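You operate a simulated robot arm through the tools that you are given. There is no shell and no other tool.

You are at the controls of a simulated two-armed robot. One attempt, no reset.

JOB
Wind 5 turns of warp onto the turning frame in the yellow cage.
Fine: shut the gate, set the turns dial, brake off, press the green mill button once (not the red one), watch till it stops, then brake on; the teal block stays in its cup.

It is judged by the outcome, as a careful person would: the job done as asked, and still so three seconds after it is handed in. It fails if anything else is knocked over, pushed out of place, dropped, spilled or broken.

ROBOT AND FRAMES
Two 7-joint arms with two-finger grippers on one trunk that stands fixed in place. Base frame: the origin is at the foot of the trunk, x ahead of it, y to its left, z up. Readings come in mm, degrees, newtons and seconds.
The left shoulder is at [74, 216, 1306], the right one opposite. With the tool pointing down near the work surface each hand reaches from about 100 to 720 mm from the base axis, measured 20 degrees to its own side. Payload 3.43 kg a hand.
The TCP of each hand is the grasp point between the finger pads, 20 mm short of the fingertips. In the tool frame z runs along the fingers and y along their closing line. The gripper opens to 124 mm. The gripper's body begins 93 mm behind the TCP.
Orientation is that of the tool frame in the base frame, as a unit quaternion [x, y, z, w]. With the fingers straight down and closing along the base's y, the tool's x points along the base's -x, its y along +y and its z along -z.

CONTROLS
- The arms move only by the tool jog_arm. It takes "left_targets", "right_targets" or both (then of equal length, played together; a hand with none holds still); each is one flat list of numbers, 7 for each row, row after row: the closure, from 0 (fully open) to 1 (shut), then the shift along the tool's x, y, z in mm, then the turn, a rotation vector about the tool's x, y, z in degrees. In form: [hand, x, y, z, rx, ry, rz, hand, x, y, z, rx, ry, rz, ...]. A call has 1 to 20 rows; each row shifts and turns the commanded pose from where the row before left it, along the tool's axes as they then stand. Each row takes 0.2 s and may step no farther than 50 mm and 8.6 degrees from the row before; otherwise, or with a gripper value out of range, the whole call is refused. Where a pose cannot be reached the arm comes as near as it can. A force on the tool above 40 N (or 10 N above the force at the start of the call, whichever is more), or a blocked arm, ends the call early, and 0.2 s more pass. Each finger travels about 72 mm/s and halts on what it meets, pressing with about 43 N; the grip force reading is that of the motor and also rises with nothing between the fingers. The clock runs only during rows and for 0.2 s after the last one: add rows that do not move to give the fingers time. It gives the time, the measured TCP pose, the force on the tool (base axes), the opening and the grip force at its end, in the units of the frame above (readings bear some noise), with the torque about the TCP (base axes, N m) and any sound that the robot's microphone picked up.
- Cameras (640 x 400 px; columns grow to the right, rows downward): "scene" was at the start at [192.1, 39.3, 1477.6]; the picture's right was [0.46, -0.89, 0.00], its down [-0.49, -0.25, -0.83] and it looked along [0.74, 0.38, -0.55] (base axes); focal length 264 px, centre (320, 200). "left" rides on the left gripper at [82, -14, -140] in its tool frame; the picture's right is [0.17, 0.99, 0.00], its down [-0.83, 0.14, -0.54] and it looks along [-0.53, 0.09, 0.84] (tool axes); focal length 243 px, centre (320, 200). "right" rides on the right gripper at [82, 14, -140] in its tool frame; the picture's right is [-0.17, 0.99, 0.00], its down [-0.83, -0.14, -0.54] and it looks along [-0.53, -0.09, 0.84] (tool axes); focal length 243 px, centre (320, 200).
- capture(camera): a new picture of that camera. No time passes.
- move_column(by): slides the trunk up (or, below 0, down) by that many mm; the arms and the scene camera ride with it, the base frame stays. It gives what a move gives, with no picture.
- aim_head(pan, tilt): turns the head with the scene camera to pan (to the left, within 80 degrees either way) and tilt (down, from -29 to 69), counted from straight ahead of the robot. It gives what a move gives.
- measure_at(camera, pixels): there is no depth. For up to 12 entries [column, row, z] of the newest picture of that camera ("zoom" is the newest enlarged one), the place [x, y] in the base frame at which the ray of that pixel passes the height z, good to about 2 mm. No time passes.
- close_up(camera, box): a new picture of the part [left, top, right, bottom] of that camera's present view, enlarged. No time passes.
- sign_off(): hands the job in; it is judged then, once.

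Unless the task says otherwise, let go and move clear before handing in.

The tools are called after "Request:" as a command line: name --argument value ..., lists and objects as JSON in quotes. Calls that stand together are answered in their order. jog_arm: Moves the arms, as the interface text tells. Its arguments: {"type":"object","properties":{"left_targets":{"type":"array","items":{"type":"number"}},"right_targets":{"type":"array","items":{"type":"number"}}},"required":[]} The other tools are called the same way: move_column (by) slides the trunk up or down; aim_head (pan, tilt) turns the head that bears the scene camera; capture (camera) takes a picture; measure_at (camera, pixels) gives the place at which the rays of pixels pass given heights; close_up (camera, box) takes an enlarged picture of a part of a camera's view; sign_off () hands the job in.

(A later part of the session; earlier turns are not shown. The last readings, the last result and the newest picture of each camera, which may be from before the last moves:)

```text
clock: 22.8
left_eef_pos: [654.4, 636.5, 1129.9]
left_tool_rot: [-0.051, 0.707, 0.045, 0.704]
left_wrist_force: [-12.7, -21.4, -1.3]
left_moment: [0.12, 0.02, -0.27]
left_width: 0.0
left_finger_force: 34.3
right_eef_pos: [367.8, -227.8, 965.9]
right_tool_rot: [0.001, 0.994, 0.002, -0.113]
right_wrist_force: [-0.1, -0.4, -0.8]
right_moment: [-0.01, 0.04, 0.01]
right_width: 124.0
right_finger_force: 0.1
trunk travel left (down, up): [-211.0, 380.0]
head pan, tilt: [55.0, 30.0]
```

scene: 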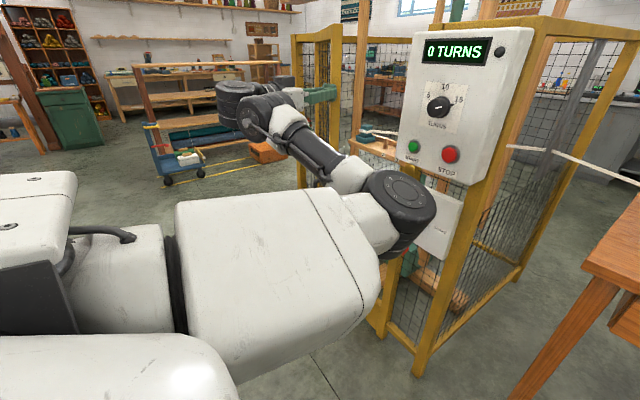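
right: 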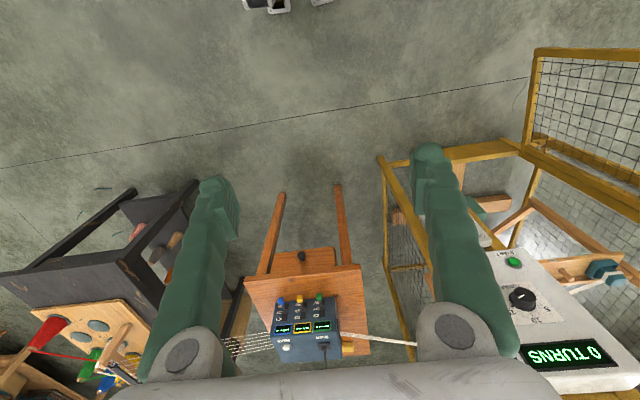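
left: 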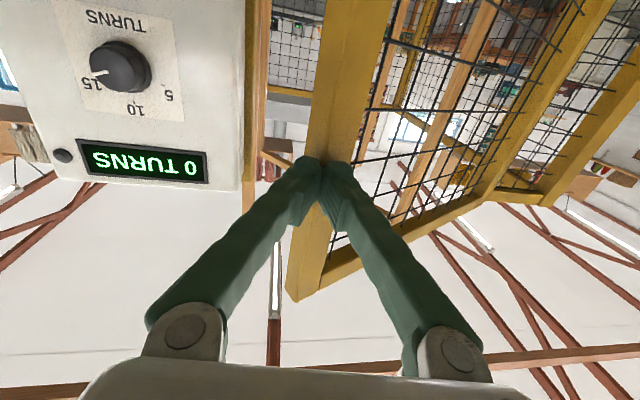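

The force (−12.7,−21.4) is purely along the gate's plane: I'm pressing the stile's end face rather than its outer face. I'll back off, shift left ~70 mm, and turn the hand right to push the outer face.

Request:
jog_arm --left_targets '[1, 0, 0, -30, 0, 0, 0, 1, 0, 0, -30, 0, 0, 0, 1, 0, 35, 0, 0, 0, 0, 1, 0, 35, 0, 0, 0, 0, 1, 0, 0, 0, 8, 0, 0, 1, 0, 0, 0, 8, 0, 0]'

Request:
capture --camera "left"

Request:
capture --camera "scene"

```text
clock: 24.2
left_eef_pos: [585.7, 703.2, 1126.3]
left_tool_rot: [-0.053, 0.707, 0.045, 0.703]
left_wrist_force: [0.8, 0.8, -0.3]
left_moment: [0.0, 0.02, -0.01]
left_width: 0.2
left_finger_force: 34.4
left hand out of reach, approached as far as the arm can: row 5, 6
right_eef_pos: [369.7, -226.7, 967.4]
right_tool_rot: [0.0, 0.993, 0.0, -0.115]
right_wrist_force: [0.0, 0.1, 0.9]
right_moment: [0.01, 0.01, 0.01]
right_width: 123.9
right_finger_force: 0.0
trunk travel left (down, up): [-211.0, 380.0]
head pan, tilt: [55.0, 30.0]
```

```text
taken
```

left: 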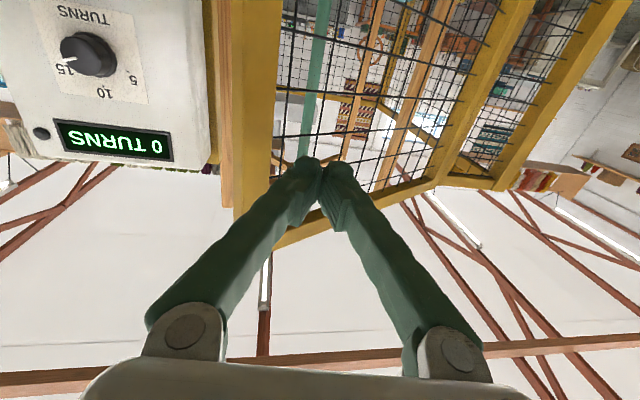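

```text
taken
```

scene: 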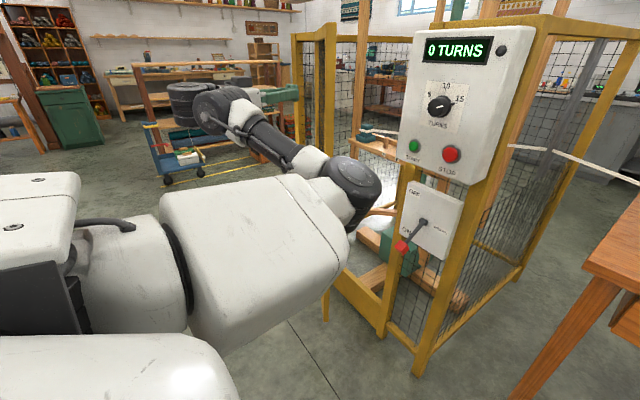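

The hand cannot turn further right here, so I'll keep azimuth 8° and push the stile's outer face (stile at px ~262,150) with small steps along the arc.

Request:
jog_arm --left_targets '[1, 0, -10, 20, 0, 0, 0, 1, 0, -10, 20, 0, 0, 0, 1, 0, -11, 18, 0, 0, 0, 1, 0, -7, 10, 0, 0, 0, 1, 0, -7, 10, 0, 0, 0, 1, 0, -7, 10, 0, 0, 0]'

Request:
capture --camera "left"

Request:
close_up --camera "scene" --box '[200, 20, 400, 145]'

```text
clock: 25.6
left_eef_pos: [681.1, 663.8, 1124.9]
left_tool_rot: [-0.054, 0.707, 0.047, 0.703]
left_wrist_force: [-0.5, 0.1, 0.0]
left_moment: [0.05, 0.01, -0.01]
left_width: 0.0
left_finger_force: 34.9
right_eef_pos: [369.4, -225.6, 967.6]
right_tool_rot: [0.0, 0.993, 0.0, -0.114]
right_wrist_force: [0.0, 0.1, -1.1]
right_moment: [-0.03, 0.0, 0.0]
right_width: 124.2
right_finger_force: 0.1
trunk travel left (down, up): [-211.0, 380.0]
head pan, tilt: [55.0, 30.0]
```

```text
taken
```

left: 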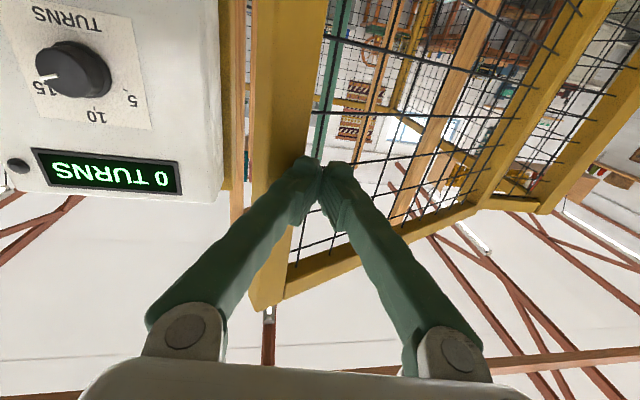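

```text
3.20 times, centred on (300, 82) of scene
```

zoom: 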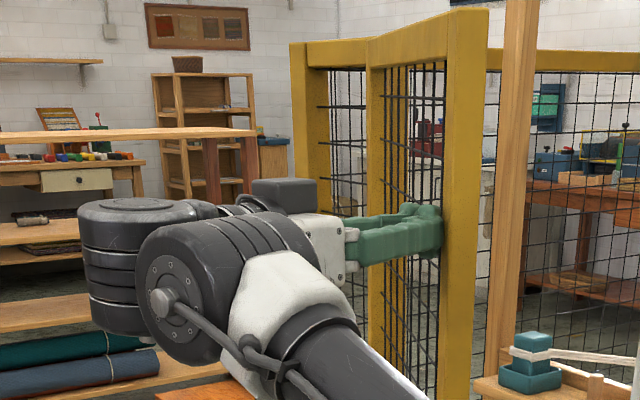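

The gate is moving with the push (stile at px 258–315, tip at ~322). I'll continue, trending a bit more right to stay on the stile.

Request:
jog_arm --left_targets '[1, 0, -12, 10, 0, 0, 0, 1, 0, -10, 12, 0, 0, 0, 1, 0, -8, 13, 0, 0, 0, 1, 0, -7, 14, 0, 0, 0, 1, 0, -7, 14, 0, 0, 0, 1, 0, -7, 14, 0, 0, 0]'

Request:
capture --camera "left"

Request:
capture --camera "scene"

```text
clock: 27.2
left_eef_pos: [738.2, 669.2, 1097.0]
left_tool_rot: [-0.069, 0.727, 0.085, 0.678]
left_wrist_force: [0.3, -0.6, -0.3]
left_moment: [-0.01, 0.01, -0.03]
left_width: 0.1
left_finger_force: 33.9
right_eef_pos: [369.9, -225.2, 966.1]
right_tool_rot: [0.0, 0.993, 0.001, -0.114]
right_wrist_force: [0.0, 0.5, 0.2]
right_moment: [0.01, -0.02, 0.01]
right_width: 123.9
right_finger_force: 0.1
trunk travel left (down, up): [-211.0, 380.0]
head pan, tilt: [55.0, 30.0]
stopped in row 6 (left hand): the arm was blocked; the commanded pose is now the measured one
```

```text
taken
```

left: 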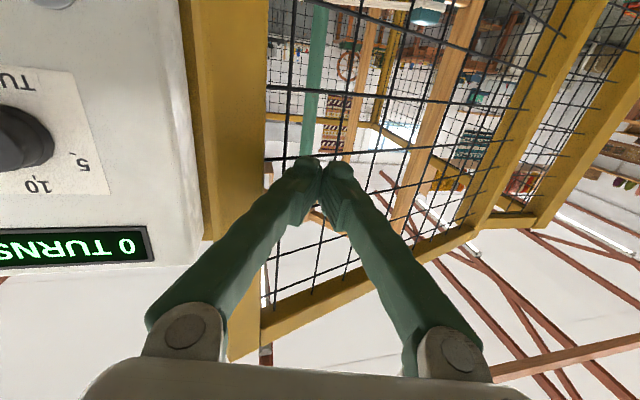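

```text
taken
```

scene: 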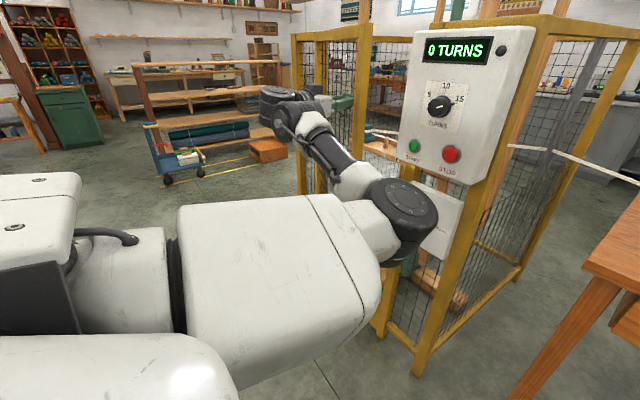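

The arm reports being blocked with no tool force, so an elbow contact or joint limit is likely; I need to check where the elbow is relative to the panel and brake lever.

Request:
close_up --camera "scene" --box '[340, 140, 500, 300]'

Request:
close_up --camera "scene" --box '[240, 20, 440, 160]'

Request:
capture --camera "right"

```text
2.50 times, centred on (420, 220) of scene
```

zoom: 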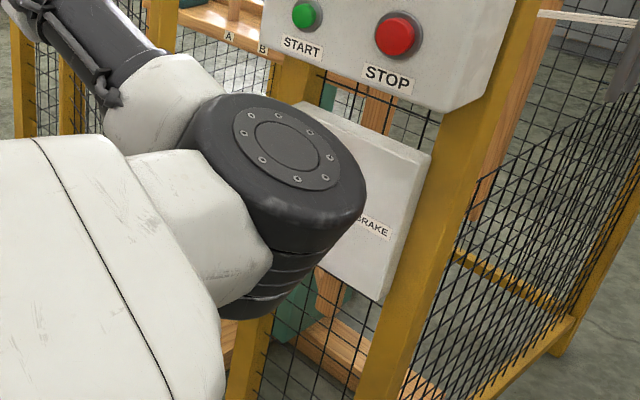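

```text
2.86 times, centred on (340, 90) of scene
```

zoom: 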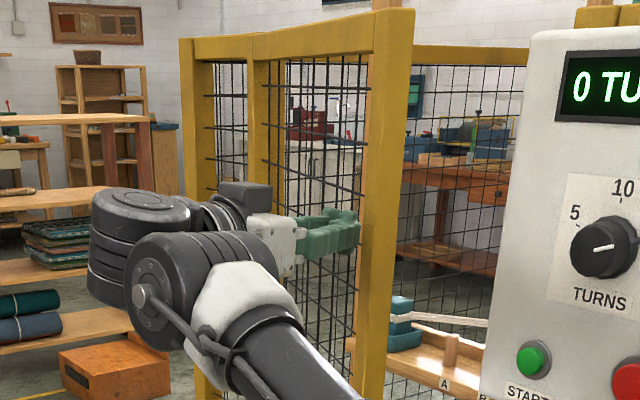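

```text
taken
```

right: 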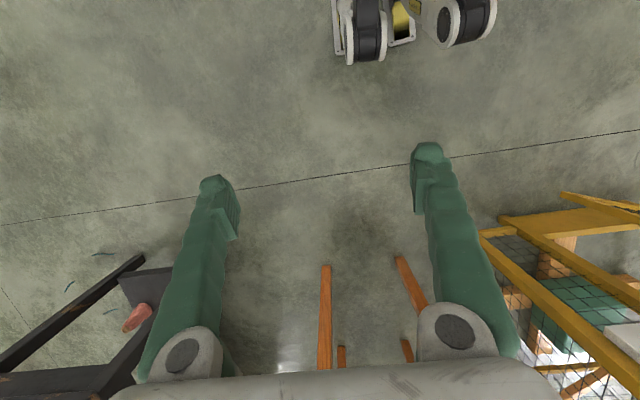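

The elbow is around (510,270,1030), well clear of the panel, so it was likely a joint limit. The gate coasted to ~15° open and is off the fingertips. I'll slide the hand right ~50 mm in small steps to line up with the stile.

Request:
jog_arm --left_targets '[1, 0, -13, 0, 0, 0, 0, 1, 0, -13, 0, 0, 0, 0, 1, 0, -13, 0, 0, 0, 0, 1, 0, -13, 0, 0, 0, 0]'

Request:
capture --camera "left"

Request:
capture --camera "scene"

```text
clock: 28.2
left_eef_pos: [742.5, 633.2, 1096.9]
left_tool_rot: [-0.077, 0.725, 0.095, 0.678]
left_wrist_force: [-0.5, 0.1, 1.0]
left_moment: [-0.01, 0.02, 0.01]
left_width: 0.3
left_finger_force: 34.3
right_eef_pos: [369.7, -226.6, 966.2]
right_tool_rot: [0.001, 0.994, 0.001, -0.114]
right_wrist_force: [0.6, 0.4, -0.9]
right_moment: [0.04, -0.01, 0.01]
right_width: 123.8
right_finger_force: 0.0
trunk travel left (down, up): [-211.0, 380.0]
head pan, tilt: [55.0, 30.0]
```

```text
taken
```

left: 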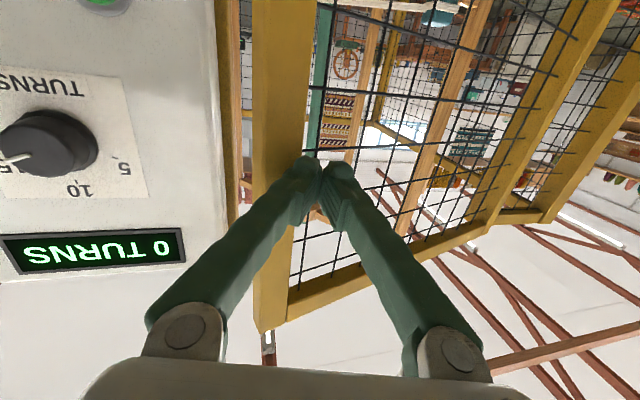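

```text
taken
```

scene: 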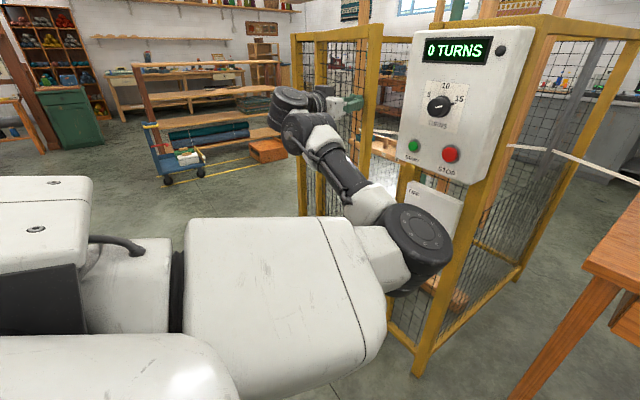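

The hand moved partway right; tip at px 322 vs stile 258–315. I'll try pushing forward with a rightward trend.

Request:
jog_arm --left_targets '[1, 0, -8, 8, 0, 0, 0, 1, 0, -8, 10, 0, 0, 0, 1, 0, -8, 12, 0, 0, 0, 1, 0, -7, 12, 0, 0, 0]'

Request:
capture --camera "left"

Request:
capture --camera "scene"

```text
clock: 29.2
left_eef_pos: [800.6, 593.8, 1093.8]
left_tool_rot: [-0.068, 0.726, 0.082, 0.679]
left_wrist_force: [-0.6, 0.1, -1.1]
left_moment: [0.03, 0.03, -0.02]
left_width: 0.0
left_finger_force: 34.4
right_eef_pos: [369.4, -225.7, 967.3]
right_tool_rot: [-0.001, 0.994, 0.0, -0.114]
right_wrist_force: [0.5, 0.2, -0.5]
right_moment: [0.0, 0.02, -0.04]
right_width: 123.9
right_finger_force: 0.1
trunk travel left (down, up): [-211.0, 380.0]
head pan, tilt: [55.0, 30.0]
```

```text
taken
```

left: 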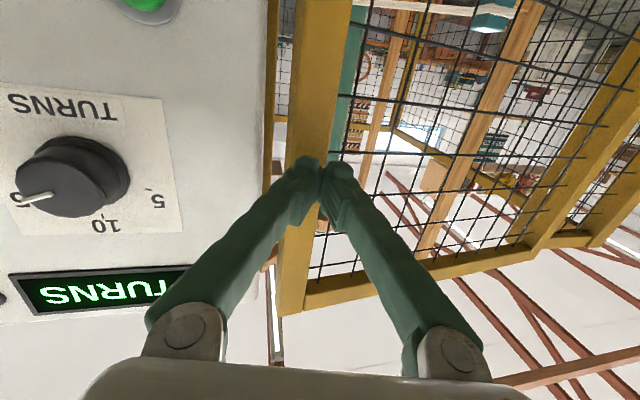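

```text
taken
```

scene: 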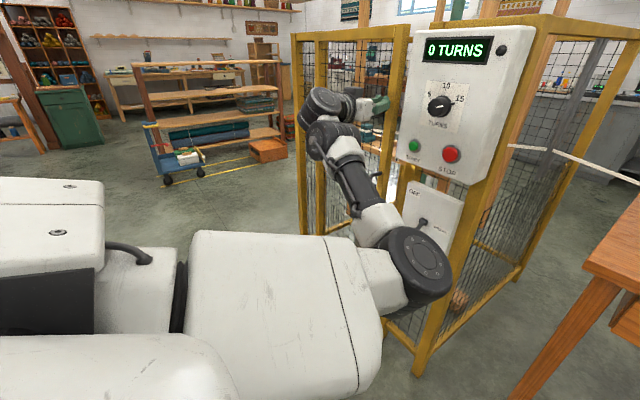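

The stile is now in front of the tips (px 285–340) and the gate about 10° open. Continue pushing forward gently.

Request:
jog_arm --left_targets '[1, 0, -1, 12, 0, 0, 0, 1, 0, -1, 12, 0, 0, 0, 1, 0, -1, 12, 0, 0, 0]'

Request:
capture --camera "left"

Request:
capture --camera "scene"

```text
clock: 30.0
left_eef_pos: [835.6, 600.0, 1090.6]
left_tool_rot: [-0.069, 0.726, 0.082, 0.679]
left_wrist_force: [0.8, -0.8, 0.0]
left_moment: [0.04, -0.02, 0.01]
left_width: 0.0
left_finger_force: 34.3
right_eef_pos: [370.1, -226.2, 967.8]
right_tool_rot: [0.0, 0.994, 0.0, -0.113]
right_wrist_force: [-0.3, 1.0, -0.6]
right_moment: [-0.01, 0.0, -0.02]
right_width: 124.0
right_finger_force: 0.0
trunk travel left (down, up): [-211.0, 380.0]
head pan, tilt: [55.0, 30.0]
```

```text
taken
```

left: 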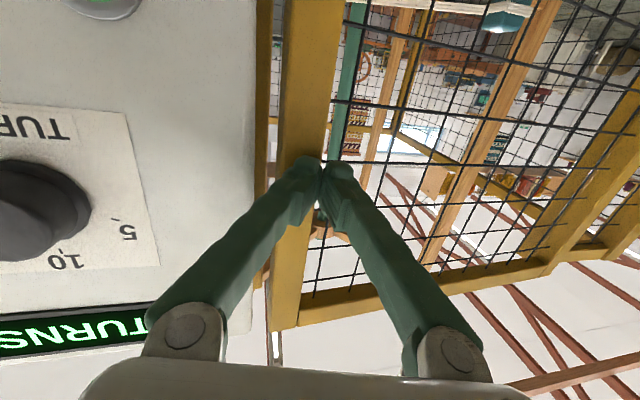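

```text
taken
```

scene: 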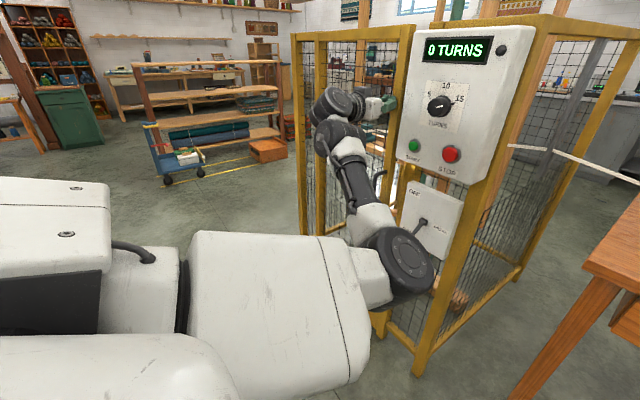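

Good contact; continue forward another ~40 mm.

Request:
jog_arm --left_targets '[1, 0, -2.5, 12, 0, 0, 0, 1, 0, -2.5, 12, 0, 0, 0, 1, 0, -2.5, 12, 0, 0, 0, 1, 0, 0, 0, 0, 0, 0]'

Request:
capture --camera "left"

Request:
capture --camera "scene"

```text
clock: 31.0
left_eef_pos: [870.9, 598.2, 1088.1]
left_tool_rot: [-0.069, 0.726, 0.082, 0.679]
left_wrist_force: [0.0, 0.3, -0.1]
left_moment: [0.03, 0.0, -0.02]
left_width: 0.0
left_finger_force: 34.5
right_eef_pos: [369.9, -225.3, 966.9]
right_tool_rot: [0.0, 0.993, 0.0, -0.114]
right_wrist_force: [-0.2, 0.2, -0.3]
right_moment: [0.02, 0.01, 0.01]
right_width: 124.0
right_finger_force: 0.0
trunk travel left (down, up): [-211.0, 380.0]
head pan, tilt: [55.0, 30.0]
```

```text
taken
```

left: 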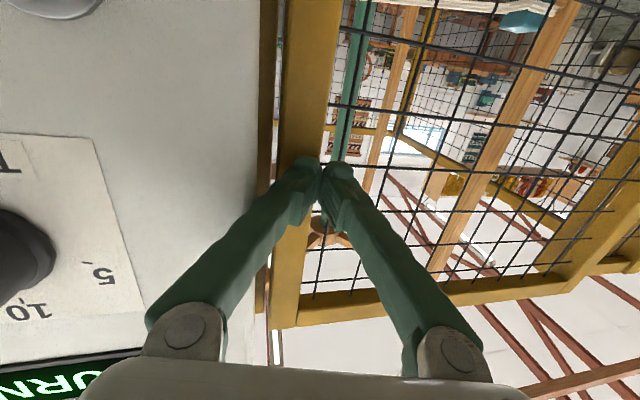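

```text
taken
```

scene: 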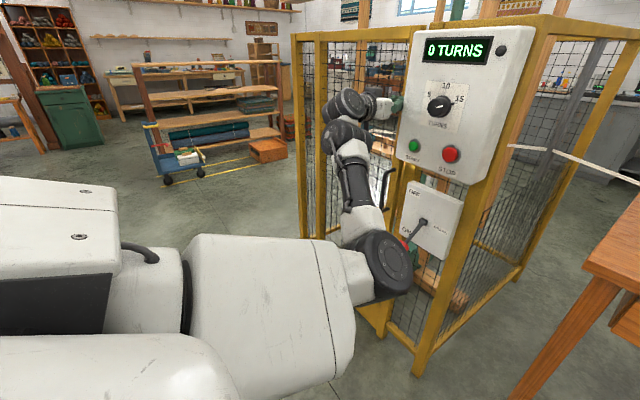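

The panel's left edge (y≈558, x≈850) is now very close to my right finger. Before going further I'll zoom to see how far the gate still has to go.

Request:
close_up --camera "scene" --box '[280, 15, 440, 115]'

Request:
close_up --camera "left" --box '[220, 0, 420, 340]'

Request:
close_up --camera "scene" --box '[280, 140, 440, 340]'

```text
4.00 times, centred on (360, 65) of scene
```

zoom: 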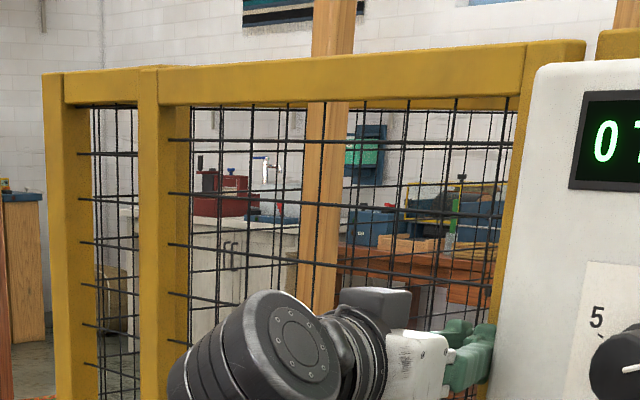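

```text
1.18 times, centred on (320, 170) of left
```

zoom: 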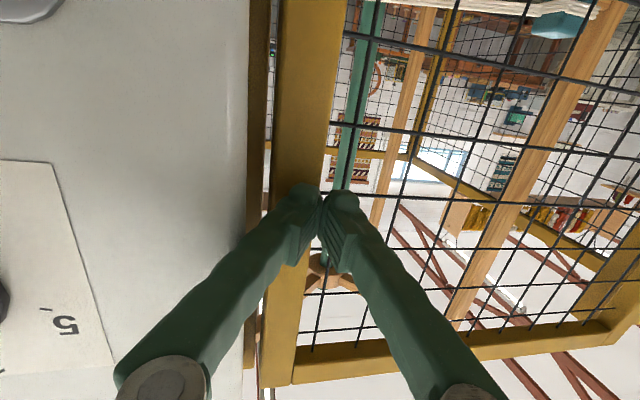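

```text
2.00 times, centred on (360, 240) of scene
```

zoom: 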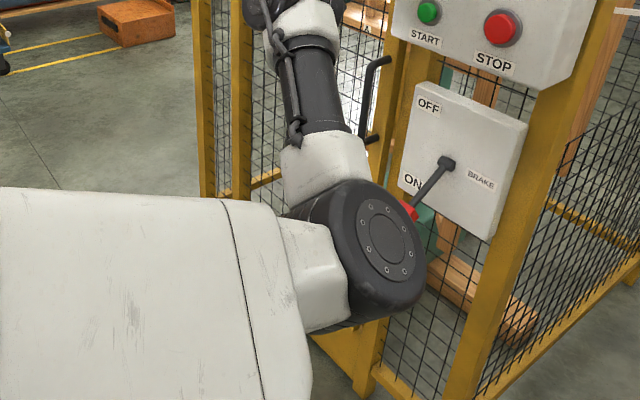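

A small gap remains between stile and centre post, and my right finger would wedge against the panel. I'll back off slightly, shift left 20 mm, and push again.

Request:
jog_arm --left_targets '[1, 0, 8, -12, 0, 0, 0, 1, 0, 12, 0, 0, 0, 0, 1, 0, -1, 10, 0, 0, 0, 1, 0, -2, 10, 0, 0, 0, 1, 0, 0, 0, 0, 0, 0]'

Request:
capture --camera "left"

```text
clock: 32.2
left_eef_pos: [877.8, 617.1, 1089.8]
left_tool_rot: [-0.069, 0.726, 0.083, 0.679]
left_wrist_force: [0.4, -0.1, 0.5]
left_moment: [-0.01, -0.02, 0.02]
left_width: 0.0
left_finger_force: 33.7
right_eef_pos: [370.4, -226.3, 966.9]
right_tool_rot: [0.0, 0.993, 0.0, -0.114]
right_wrist_force: [-0.3, 0.8, 0.7]
right_moment: [-0.01, 0.0, -0.01]
right_width: 123.8
right_finger_force: 0.2
trunk travel left (down, up): [-211.0, 380.0]
head pan, tilt: [55.0, 30.0]
```

```text
taken
```

left: 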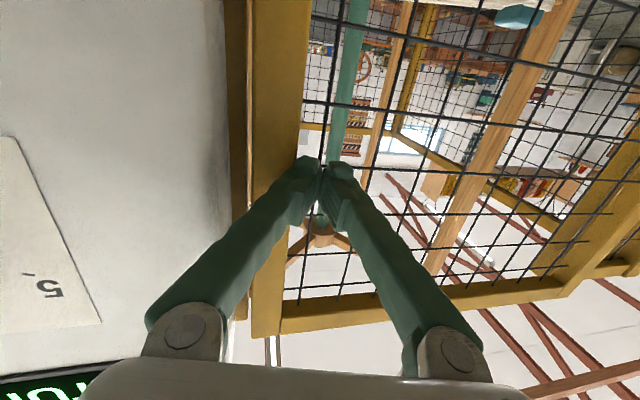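

The tips (px 305–335) now border the mesh; I'll shift right 9 mm and continue pushing gently until resistance.

Request:
jog_arm --left_targets '[1, 0, -9, 0, 0, 0, 0, 1, 0, -2, 8, 0, 0, 0, 1, 0, -2, 8, 0, 0, 0, 1, 0, 0, 0, 0, 0, 0]'

Request:
capture --camera "left"

Request:
close_up --camera "scene" --box '[280, 15, 440, 115]'

```text
clock: 32.9
left_eef_pos: [879.7, 612.6, 1090.1]
left_tool_rot: [-0.072, 0.725, 0.085, 0.68]
left_wrist_force: [-26.2, -3.3, -3.3]
left_moment: [0.1, -0.25, -0.33]
left_width: 0.0
left_finger_force: 34.6
right_eef_pos: [368.0, -226.7, 967.1]
right_tool_rot: [0.0, 0.994, 0.001, -0.114]
right_wrist_force: [-0.6, 0.7, -0.2]
right_moment: [0.04, 0.01, -0.02]
right_width: 124.2
right_finger_force: 0.0
trunk travel left (down, up): [-211.0, 380.0]
head pan, tilt: [55.0, 30.0]
stopped in row 3 (left hand): the force on the tool passed its limit at 43 N (the readings are from after the stop); the commanded pose is now the measured one
```

```text
taken
```

left: 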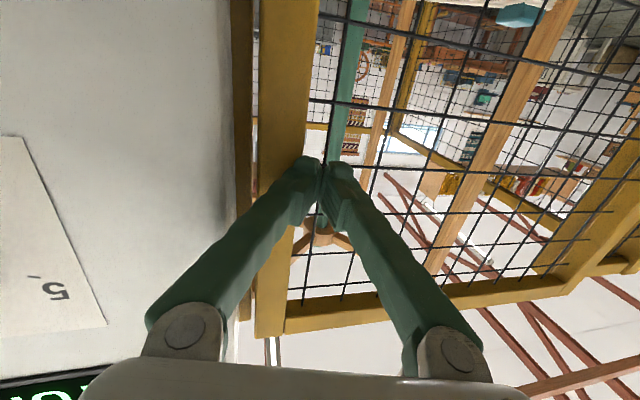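

```text
4.00 times, centred on (360, 65) of scene
```

zoom: 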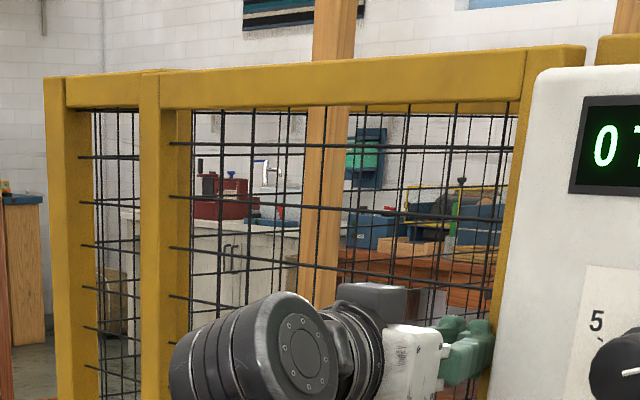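

Firm 26 N resistance at tip x≈900, so the gate seems against its stop. I'll inspect the gap between stile and post.

Request:
close_up --camera "left" --box '[210, 0, 330, 120]'

Request:
close_up --camera "left" --box '[210, 220, 330, 380]'

Request:
close_up --camera "scene" --box '[370, 10, 450, 60]'

Request:
close_up --camera "scene" --box '[290, 230, 400, 350]'

```text
3.33 times, centred on (270, 60) of left
```

zoom: 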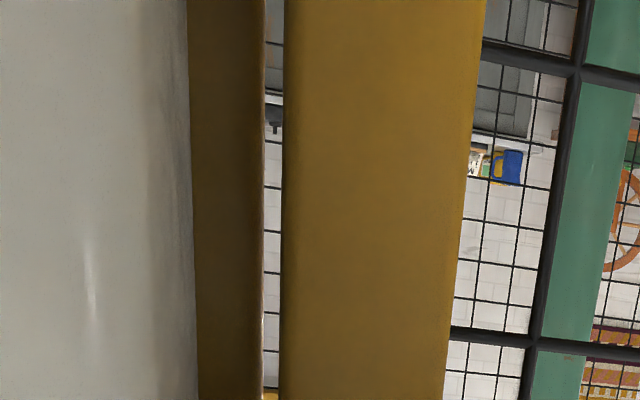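

```text
2.50 times, centred on (270, 300) of left
```

zoom: 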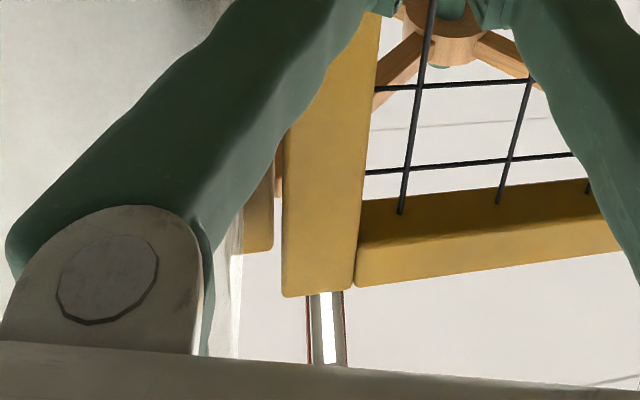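

```text
8.00 times, centred on (410, 35) of scene
```

zoom: 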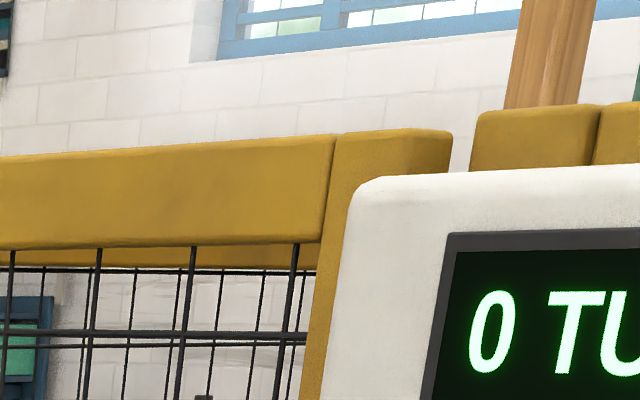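

```text
3.33 times, centred on (345, 290) of scene
```

zoom: 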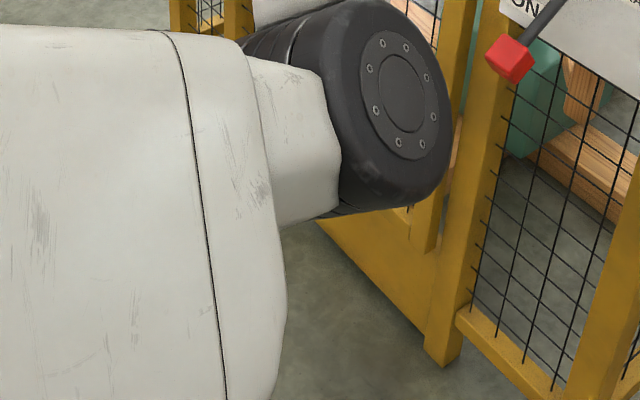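

A thin uniform gap (~7 mm) shows between stile and post. I'll back the hand away and check whether the gate stays and is flush with the frame.

Request:
jog_arm --left_targets '[1, 0, 4, -25, 0, 0, 0, 1, 0, 0, -40, 0, 0, 0, 1, 0, 0, -40, 0, 0, 0, 1, 0, 0, -40, 0, 0, 0]'

Request:
capture --camera "left"

Request:
capture --camera "scene"

```text
clock: 33.9
left_eef_pos: [741.7, 587.9, 1100.4]
left_tool_rot: [-0.072, 0.726, 0.084, 0.678]
left_wrist_force: [-0.1, -0.2, -0.3]
left_moment: [-0.01, 0.01, 0.01]
left_width: 0.0
left_finger_force: 34.6
right_eef_pos: [368.8, -227.9, 965.8]
right_tool_rot: [0.001, 0.993, 0.001, -0.114]
right_wrist_force: [-0.2, -0.1, -0.7]
right_moment: [0.03, -0.03, 0.01]
right_width: 124.3
right_finger_force: 0.0
trunk travel left (down, up): [-211.0, 380.0]
head pan, tilt: [55.0, 30.0]
```

```text
taken
```

left: 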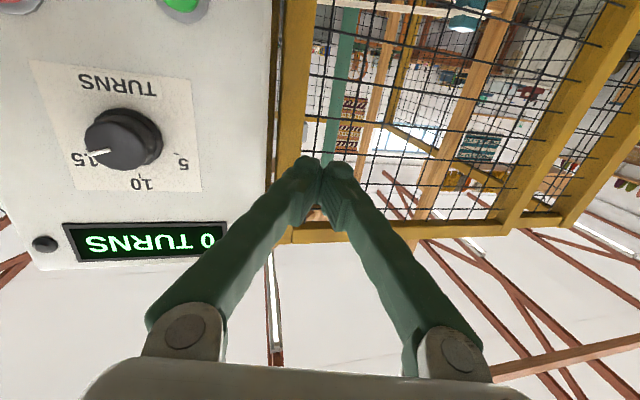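

```text
taken
```

scene: 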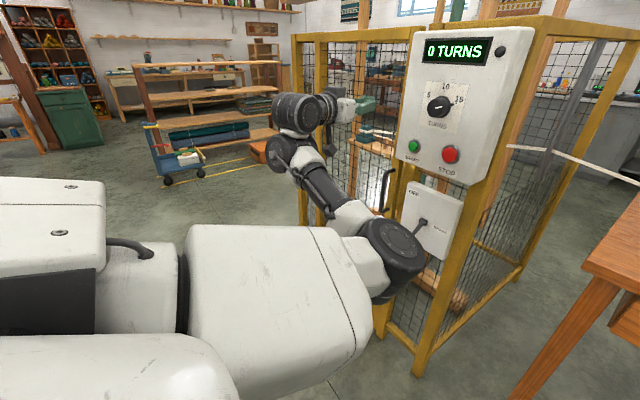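

The gate stays in place. I'll draw the left hand back to a neutral place in front of the panel to view gate and panel clearly.

Request:
jog_arm --left_targets '[1, 0, -10, -32, 0, 0, 0, 1, 0, -17, -32, 0, 0, 0, 1, 0, -20, -32, 0, 0, 0, 1, 0, -20, -30, 0, 0, 0]'

Request:
capture --camera "left"

Request:
capture --camera "scene"

```text
clock: 34.4
left_eef_pos: [664.2, 603.0, 898.6]
left_tool_rot: [-0.046, 0.84, 0.145, 0.521]
left_wrist_force: [0.5, -0.4, -1.9]
left_moment: [0.09, -0.23, 0.01]
left_width: 0.0
left_finger_force: 34.2
right_eef_pos: [370.5, -223.1, 966.1]
right_tool_rot: [0.0, 0.993, 0.0, -0.115]
right_wrist_force: [0.0, -0.1, -1.0]
right_moment: [-0.03, 0.03, 0.05]
right_width: 124.2
right_finger_force: 0.1
trunk travel left (down, up): [-211.0, 380.0]
head pan, tilt: [55.0, 30.0]
stopped in row 2 (left hand): the arm was blocked; the commanded pose is now the measured one
```

```text
taken
```

left: 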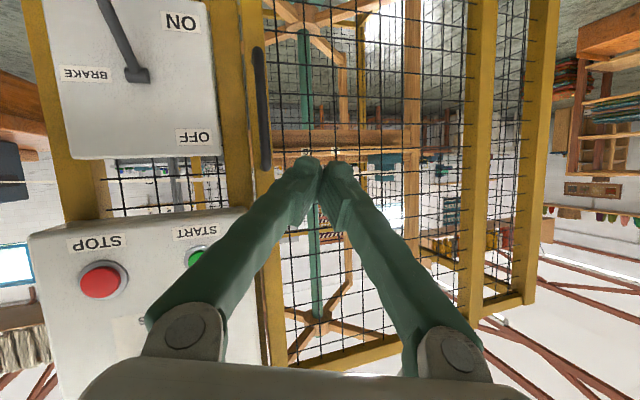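

```text
taken
```

scene: 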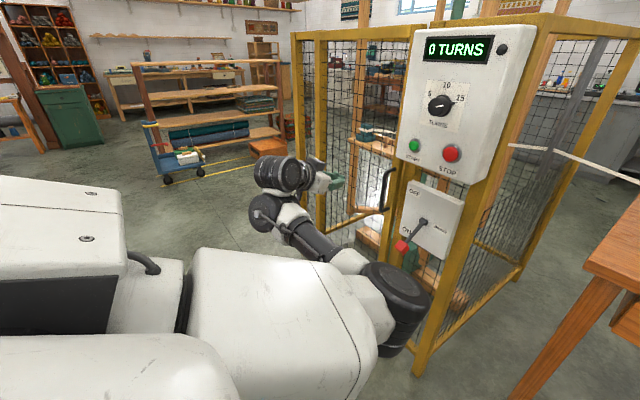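

The arm hit an internal limit and sagged to z≈899 (nothing touched: brake still ON, gate still shut, no force). I'll ease it out of this awkward configuration by yawing left in small steps.

Request:
jog_arm --left_targets '[1, 0, 0, 0, -6, 0, 0, 1, 0, 0, 0, -6, 0, 0, 1, 0, 0, 0, -6, 0, 0]'

Request:
capture --camera "scene"

```text
clock: 35.4
left_eef_pos: [654.5, 623.1, 921.1]
left_tool_rot: [-0.31, 0.759, 0.138, 0.556]
left_wrist_force: [-0.8, 0.1, 0.3]
left_moment: [0.02, 0.0, 0.03]
left_width: 0.0
left_finger_force: 34.0
right_eef_pos: [369.9, -225.4, 965.7]
right_tool_rot: [0.0, 0.993, 0.001, -0.114]
right_wrist_force: [0.3, -0.9, 0.4]
right_moment: [-0.01, 0.02, 0.01]
right_width: 124.0
right_finger_force: 0.0
trunk travel left (down, up): [-211.0, 380.0]
head pan, tilt: [55.0, 30.0]
stopped in row 3 (left hand): the arm was blocked; the commanded pose is now the measured one
```

```text
taken
```

scene: 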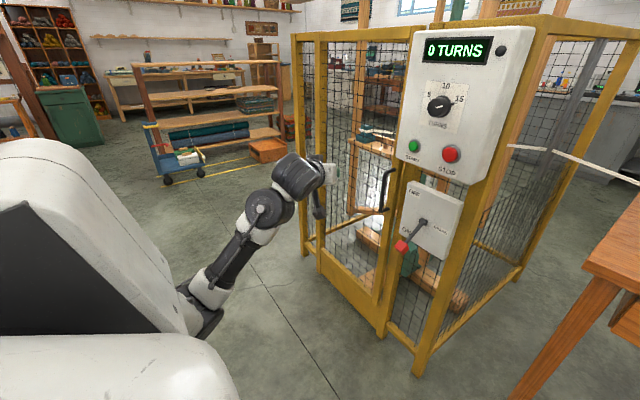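

The arm swung to an elbow-down configuration and the view is clear. Let me inspect the gate and panel.

Request:
close_up --camera "scene" --box '[280, 200, 440, 350]'

Request:
close_up --camera "scene" --box '[280, 10, 560, 185]'

Request:
capture --camera "left"

```text
2.67 times, centred on (360, 275) of scene
```

zoom: 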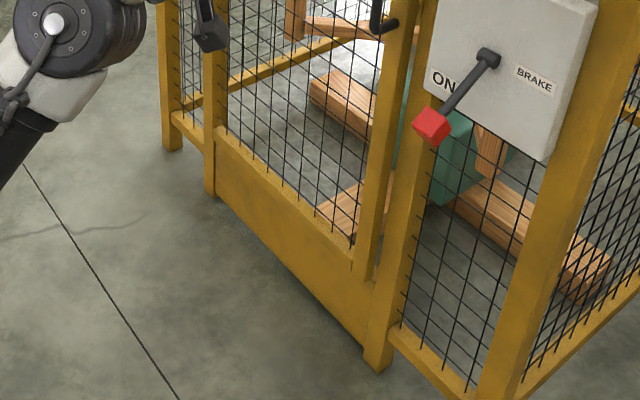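

```text
2.29 times, centred on (420, 98) of scene
```

zoom: 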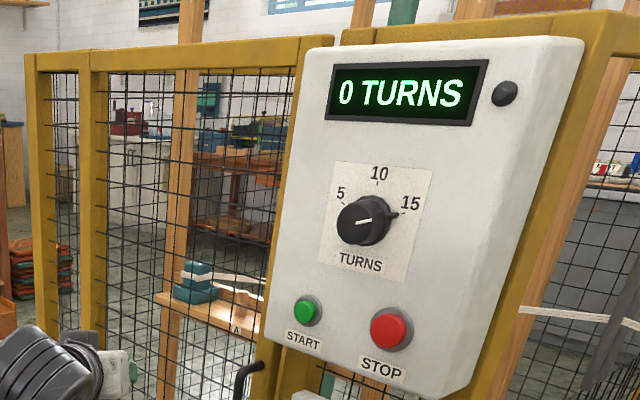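

```text
taken
```

left: 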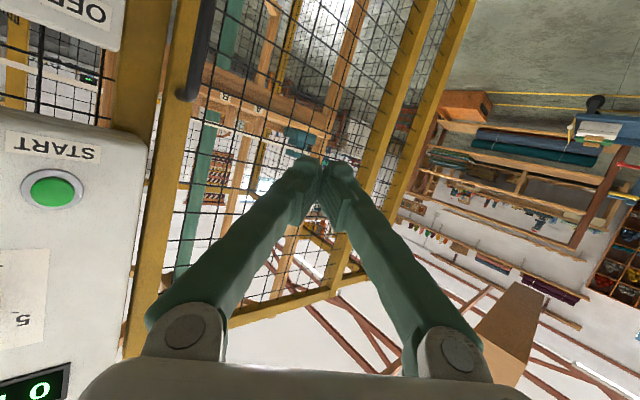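

The gate is shut and flush: stile beside the centre post, bottom rail along the sill. Next the dial. I'll bring the hand back and then level and square it toward the panel, in small steps.

Request:
jog_arm --left_targets '[1, 0, 0, -30, 0, 0, 0, 1, 0, 0, -30, 0, 0, 0, 1, 0, 0, -30, 0, 0, 0, 1, 0, -20, 0, 0, -4, 0, 1, 0, -20, 0, 0, -4, 0]'

Request:
capture --camera "scene"

```text
clock: 36.6
left_eef_pos: [612.4, 541.8, 955.3]
left_tool_rot: [-0.299, 0.719, 0.162, 0.606]
left_wrist_force: [0.2, 0.1, 0.4]
left_moment: [0.01, 0.01, 0.04]
left_width: 0.1
left_finger_force: 33.9
right_eef_pos: [370.2, -225.1, 966.6]
right_tool_rot: [0.0, 0.993, 0.001, -0.114]
right_wrist_force: [0.3, -0.6, -0.5]
right_moment: [0.06, 0.03, 0.01]
right_width: 124.0
right_finger_force: 0.0
trunk travel left (down, up): [-211.0, 380.0]
head pan, tilt: [55.0, 30.0]
```

```text
taken
```

scene: 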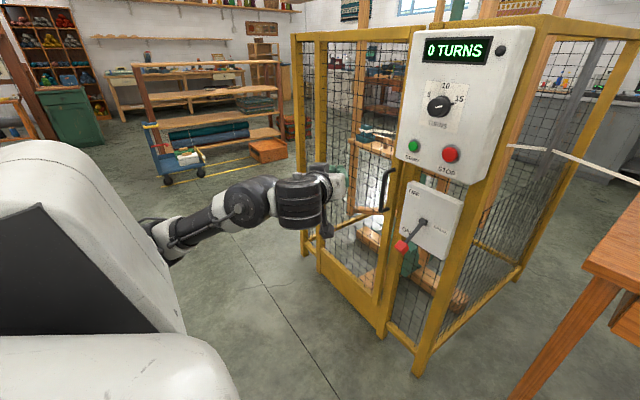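

Now squaring the hand to face the panel (relative rotation ≈ (38,−9,11)°) while shifting right.

Request:
jog_arm --left_targets '[1, 0, -15, 0, 7.64, -1.88, 2.26, 1, 0, -15, 0, 7.64, -1.88, 2.26, 1, 0, -15, 0, 7.64, -1.88, 2.26, 1, 0, -15, 0, 7.64, -1.88, 2.26, 1, 0, -15, 0, 7.64, -1.88, 2.26]'

Request:
capture --camera "scene"

Request:
capture --camera "left"

```text
clock: 38.0
left_eef_pos: [624.1, 339.2, 871.8]
left_tool_rot: [-0.041, 0.786, 0.017, 0.617]
left_wrist_force: [-0.5, 0.5, 0.3]
left_moment: [0.0, 0.02, 0.01]
left_width: 0.0
left_finger_force: 34.1
left hand out of reach, approached as far as the arm can: row 2, 3, 4, 5
right_eef_pos: [369.4, -226.6, 966.1]
right_tool_rot: [0.0, 0.994, 0.0, -0.114]
right_wrist_force: [0.5, 0.1, -0.2]
right_moment: [0.02, 0.01, 0.0]
right_width: 124.0
right_finger_force: 0.1
trunk travel left (down, up): [-211.0, 380.0]
head pan, tilt: [55.0, 30.0]
stopped in row 5 (left hand): the arm was blocked; the commanded pose is now the measured one
```

```text
taken
```

scene: 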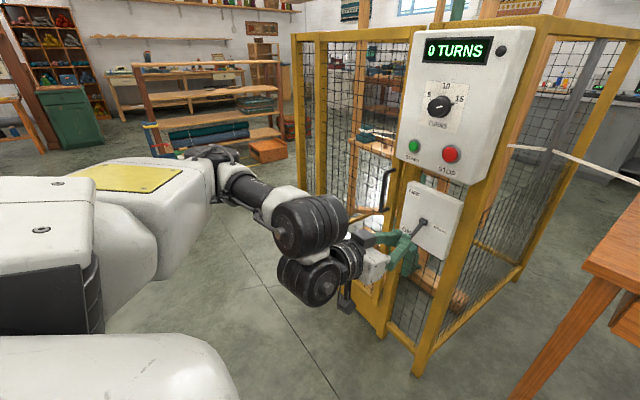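

```text
taken
```

left: 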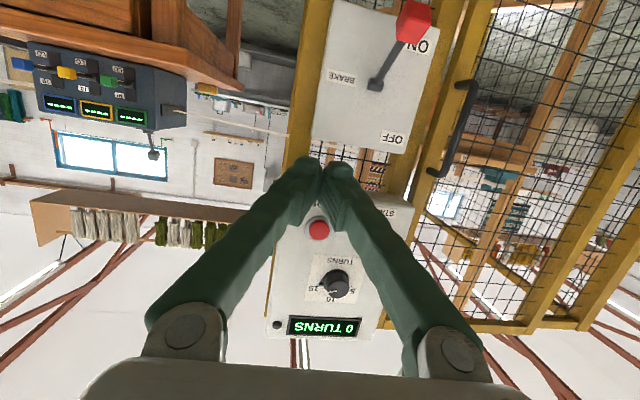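

The elbow is back in the natural outward configuration. I'll level the hand and raise it to dial height, staying well off the panel.

Request:
jog_arm --left_targets '[1, 0, 0, 0, 2.35, -6.85, 1, 1, 0, 0, 0, 2.35, -6.85, 1, 1, -35, 15, 0, 0, 0, 0, 1, -35, 15, 0, 0, 0, 0, 1, -35, 15, 0, 0, 0, 0, 1, -35, 15, 0, 0, 0, 0, 0.5, -35, 15, 0, 0, 0, 0, 0, -35, 15, 0, 0, 0, 0]'

Request:
capture --camera "scene"

Request:
capture --camera "left"

```text
clock: 39.8
left_eef_pos: [659.5, 361.9, 1095.6]
left_tool_rot: [-0.013, 0.711, 0.024, 0.703]
left_wrist_force: [0.3, -0.5, -0.2]
left_moment: [-0.01, 0.1, 0.04]
left_width: 81.6
left_finger_force: 0.0
left hand out of reach, approached as far as the arm can: row 1, 2, 3, 4, 5, 6, 7
right_eef_pos: [368.6, -225.9, 965.7]
right_tool_rot: [0.0, 0.994, 0.001, -0.114]
right_wrist_force: [-0.7, -0.5, -0.7]
right_moment: [0.06, -0.01, -0.03]
right_width: 124.0
right_finger_force: 0.1
trunk travel left (down, up): [-211.0, 380.0]
head pan, tilt: [55.0, 30.0]
```

```text
taken
```

scene: 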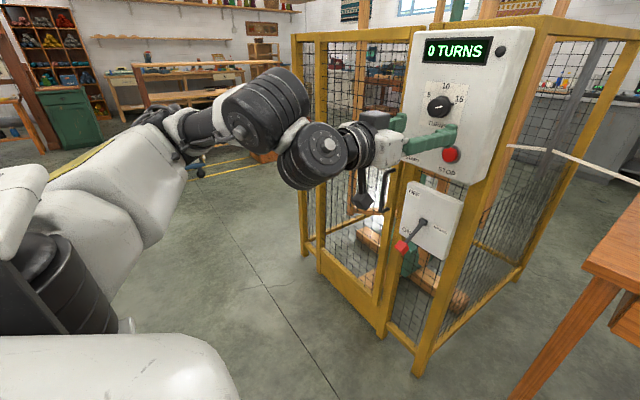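

```text
taken
```

left: 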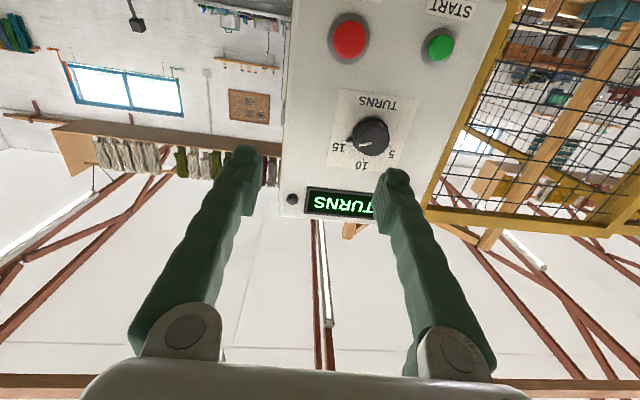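

The hand faces the panel squarely at (660,362,1096). I'll zoom in on the dial for its centre and pointer.

Request:
close_up --camera "left" --box '[320, 85, 420, 185]'

Request:
close_up --camera "scene" --box '[405, 70, 485, 140]'

```text
4.00 times, centred on (370, 135) of left
```

zoom: 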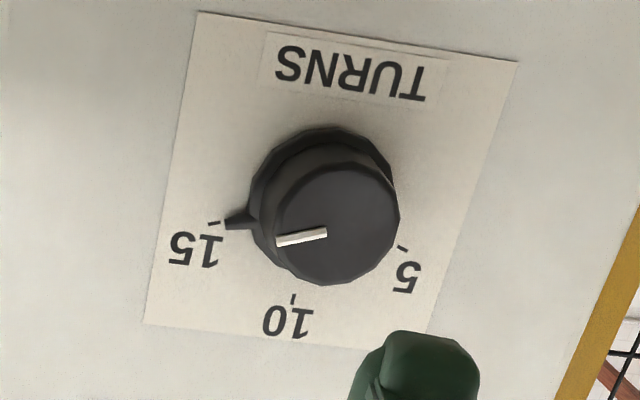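

```text
5.71 times, centred on (445, 105) of scene
```

zoom: 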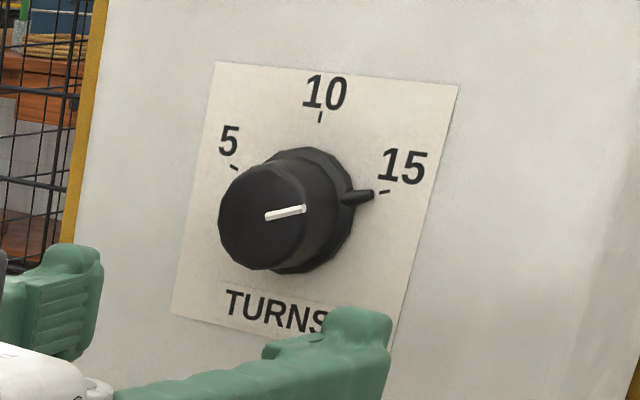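

The pointer nub sits at 15 (about +70° from the 10 mark; 5 is at −70°), so a 140° counter-clockwise turn is needed. I'll centre the hand on the knob axis (y≈434, z≈1103) and pre-roll it +70°.

Request:
jog_arm --left_targets '[0, -4, 37, 5, 0, 0, 0, 0, -3, 37, 5, 0, 0, 0, 0, 0, 0, 0, 0, 0, 7.8, 0, 0, 0, 0, 0, 0, 7.8, 0, 0, 0, 0, 0, 0, 7.8, 0, 0, 0, 0, 0, 0, 7.8, 0, 0, 0, 0, 0, 0, 7.8]'

Request:
capture --camera "scene"

Request:
capture --camera "left"

```text
clock: 41.4
left_eef_pos: [667.0, 436.1, 1105.8]
left_tool_rot: [0.227, 0.674, 0.258, 0.654]
left_wrist_force: [-0.4, 0.7, 1.0]
left_moment: [0.02, 0.03, -0.03]
left_width: 124.0
left_finger_force: 0.0
right_eef_pos: [369.7, -225.2, 965.7]
right_tool_rot: [0.001, 0.993, 0.001, -0.115]
right_wrist_force: [-0.1, 0.0, 0.4]
right_moment: [0.01, 0.02, 0.02]
right_width: 124.3
right_finger_force: 0.0
trunk travel left (down, up): [-211.0, 380.0]
head pan, tilt: [55.0, 30.0]
```

```text
taken
```

scene: 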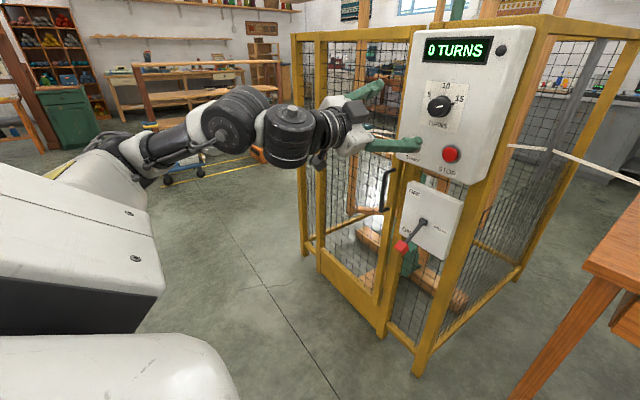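

```text
taken
```

left: 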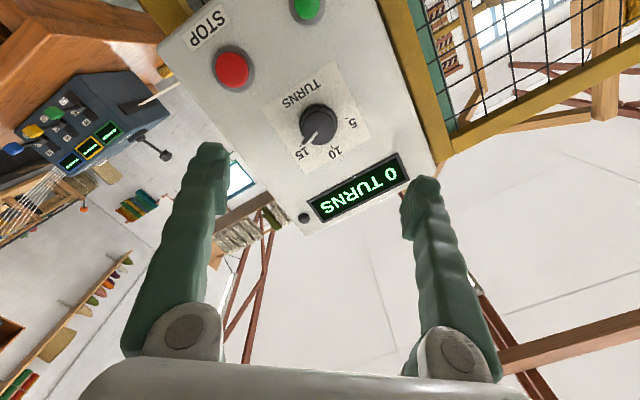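

Roll works. Adding another 31° of roll.

Request:
jog_arm --left_targets '[0, 0, 0, 0, 0, 0, 7.8, 0, 0, 0, 0, 0, 0, 7.8, 0, 0, 0, 0, 0, 0, 7.8, 0, 0, 0, 0, 0, 0, 7.6]'

Request:
capture --camera "left"

Request:
capture --camera "scene"

```text
clock: 42.4
left_eef_pos: [668.2, 436.4, 1105.7]
left_tool_rot: [0.398, 0.589, 0.422, 0.562]
left_wrist_force: [-0.3, 0.6, -0.2]
left_moment: [0.0, -0.02, 0.01]
left_width: 124.1
left_finger_force: 0.0
right_eef_pos: [369.9, -225.7, 966.3]
right_tool_rot: [0.0, 0.994, 0.001, -0.113]
right_wrist_force: [-0.8, 0.0, -0.2]
right_moment: [-0.03, 0.02, 0.0]
right_width: 123.9
right_finger_force: 0.0
trunk travel left (down, up): [-211.0, 380.0]
head pan, tilt: [55.0, 30.0]
```

```text
taken
```

left: 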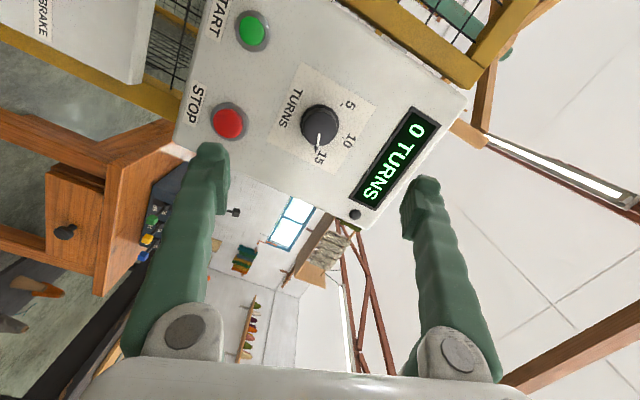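

```text
taken
```

scene: 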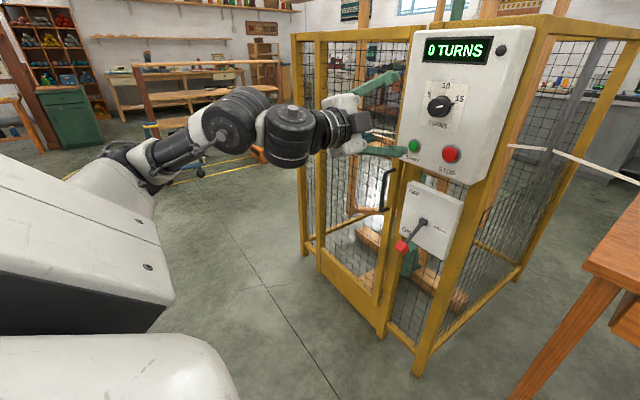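

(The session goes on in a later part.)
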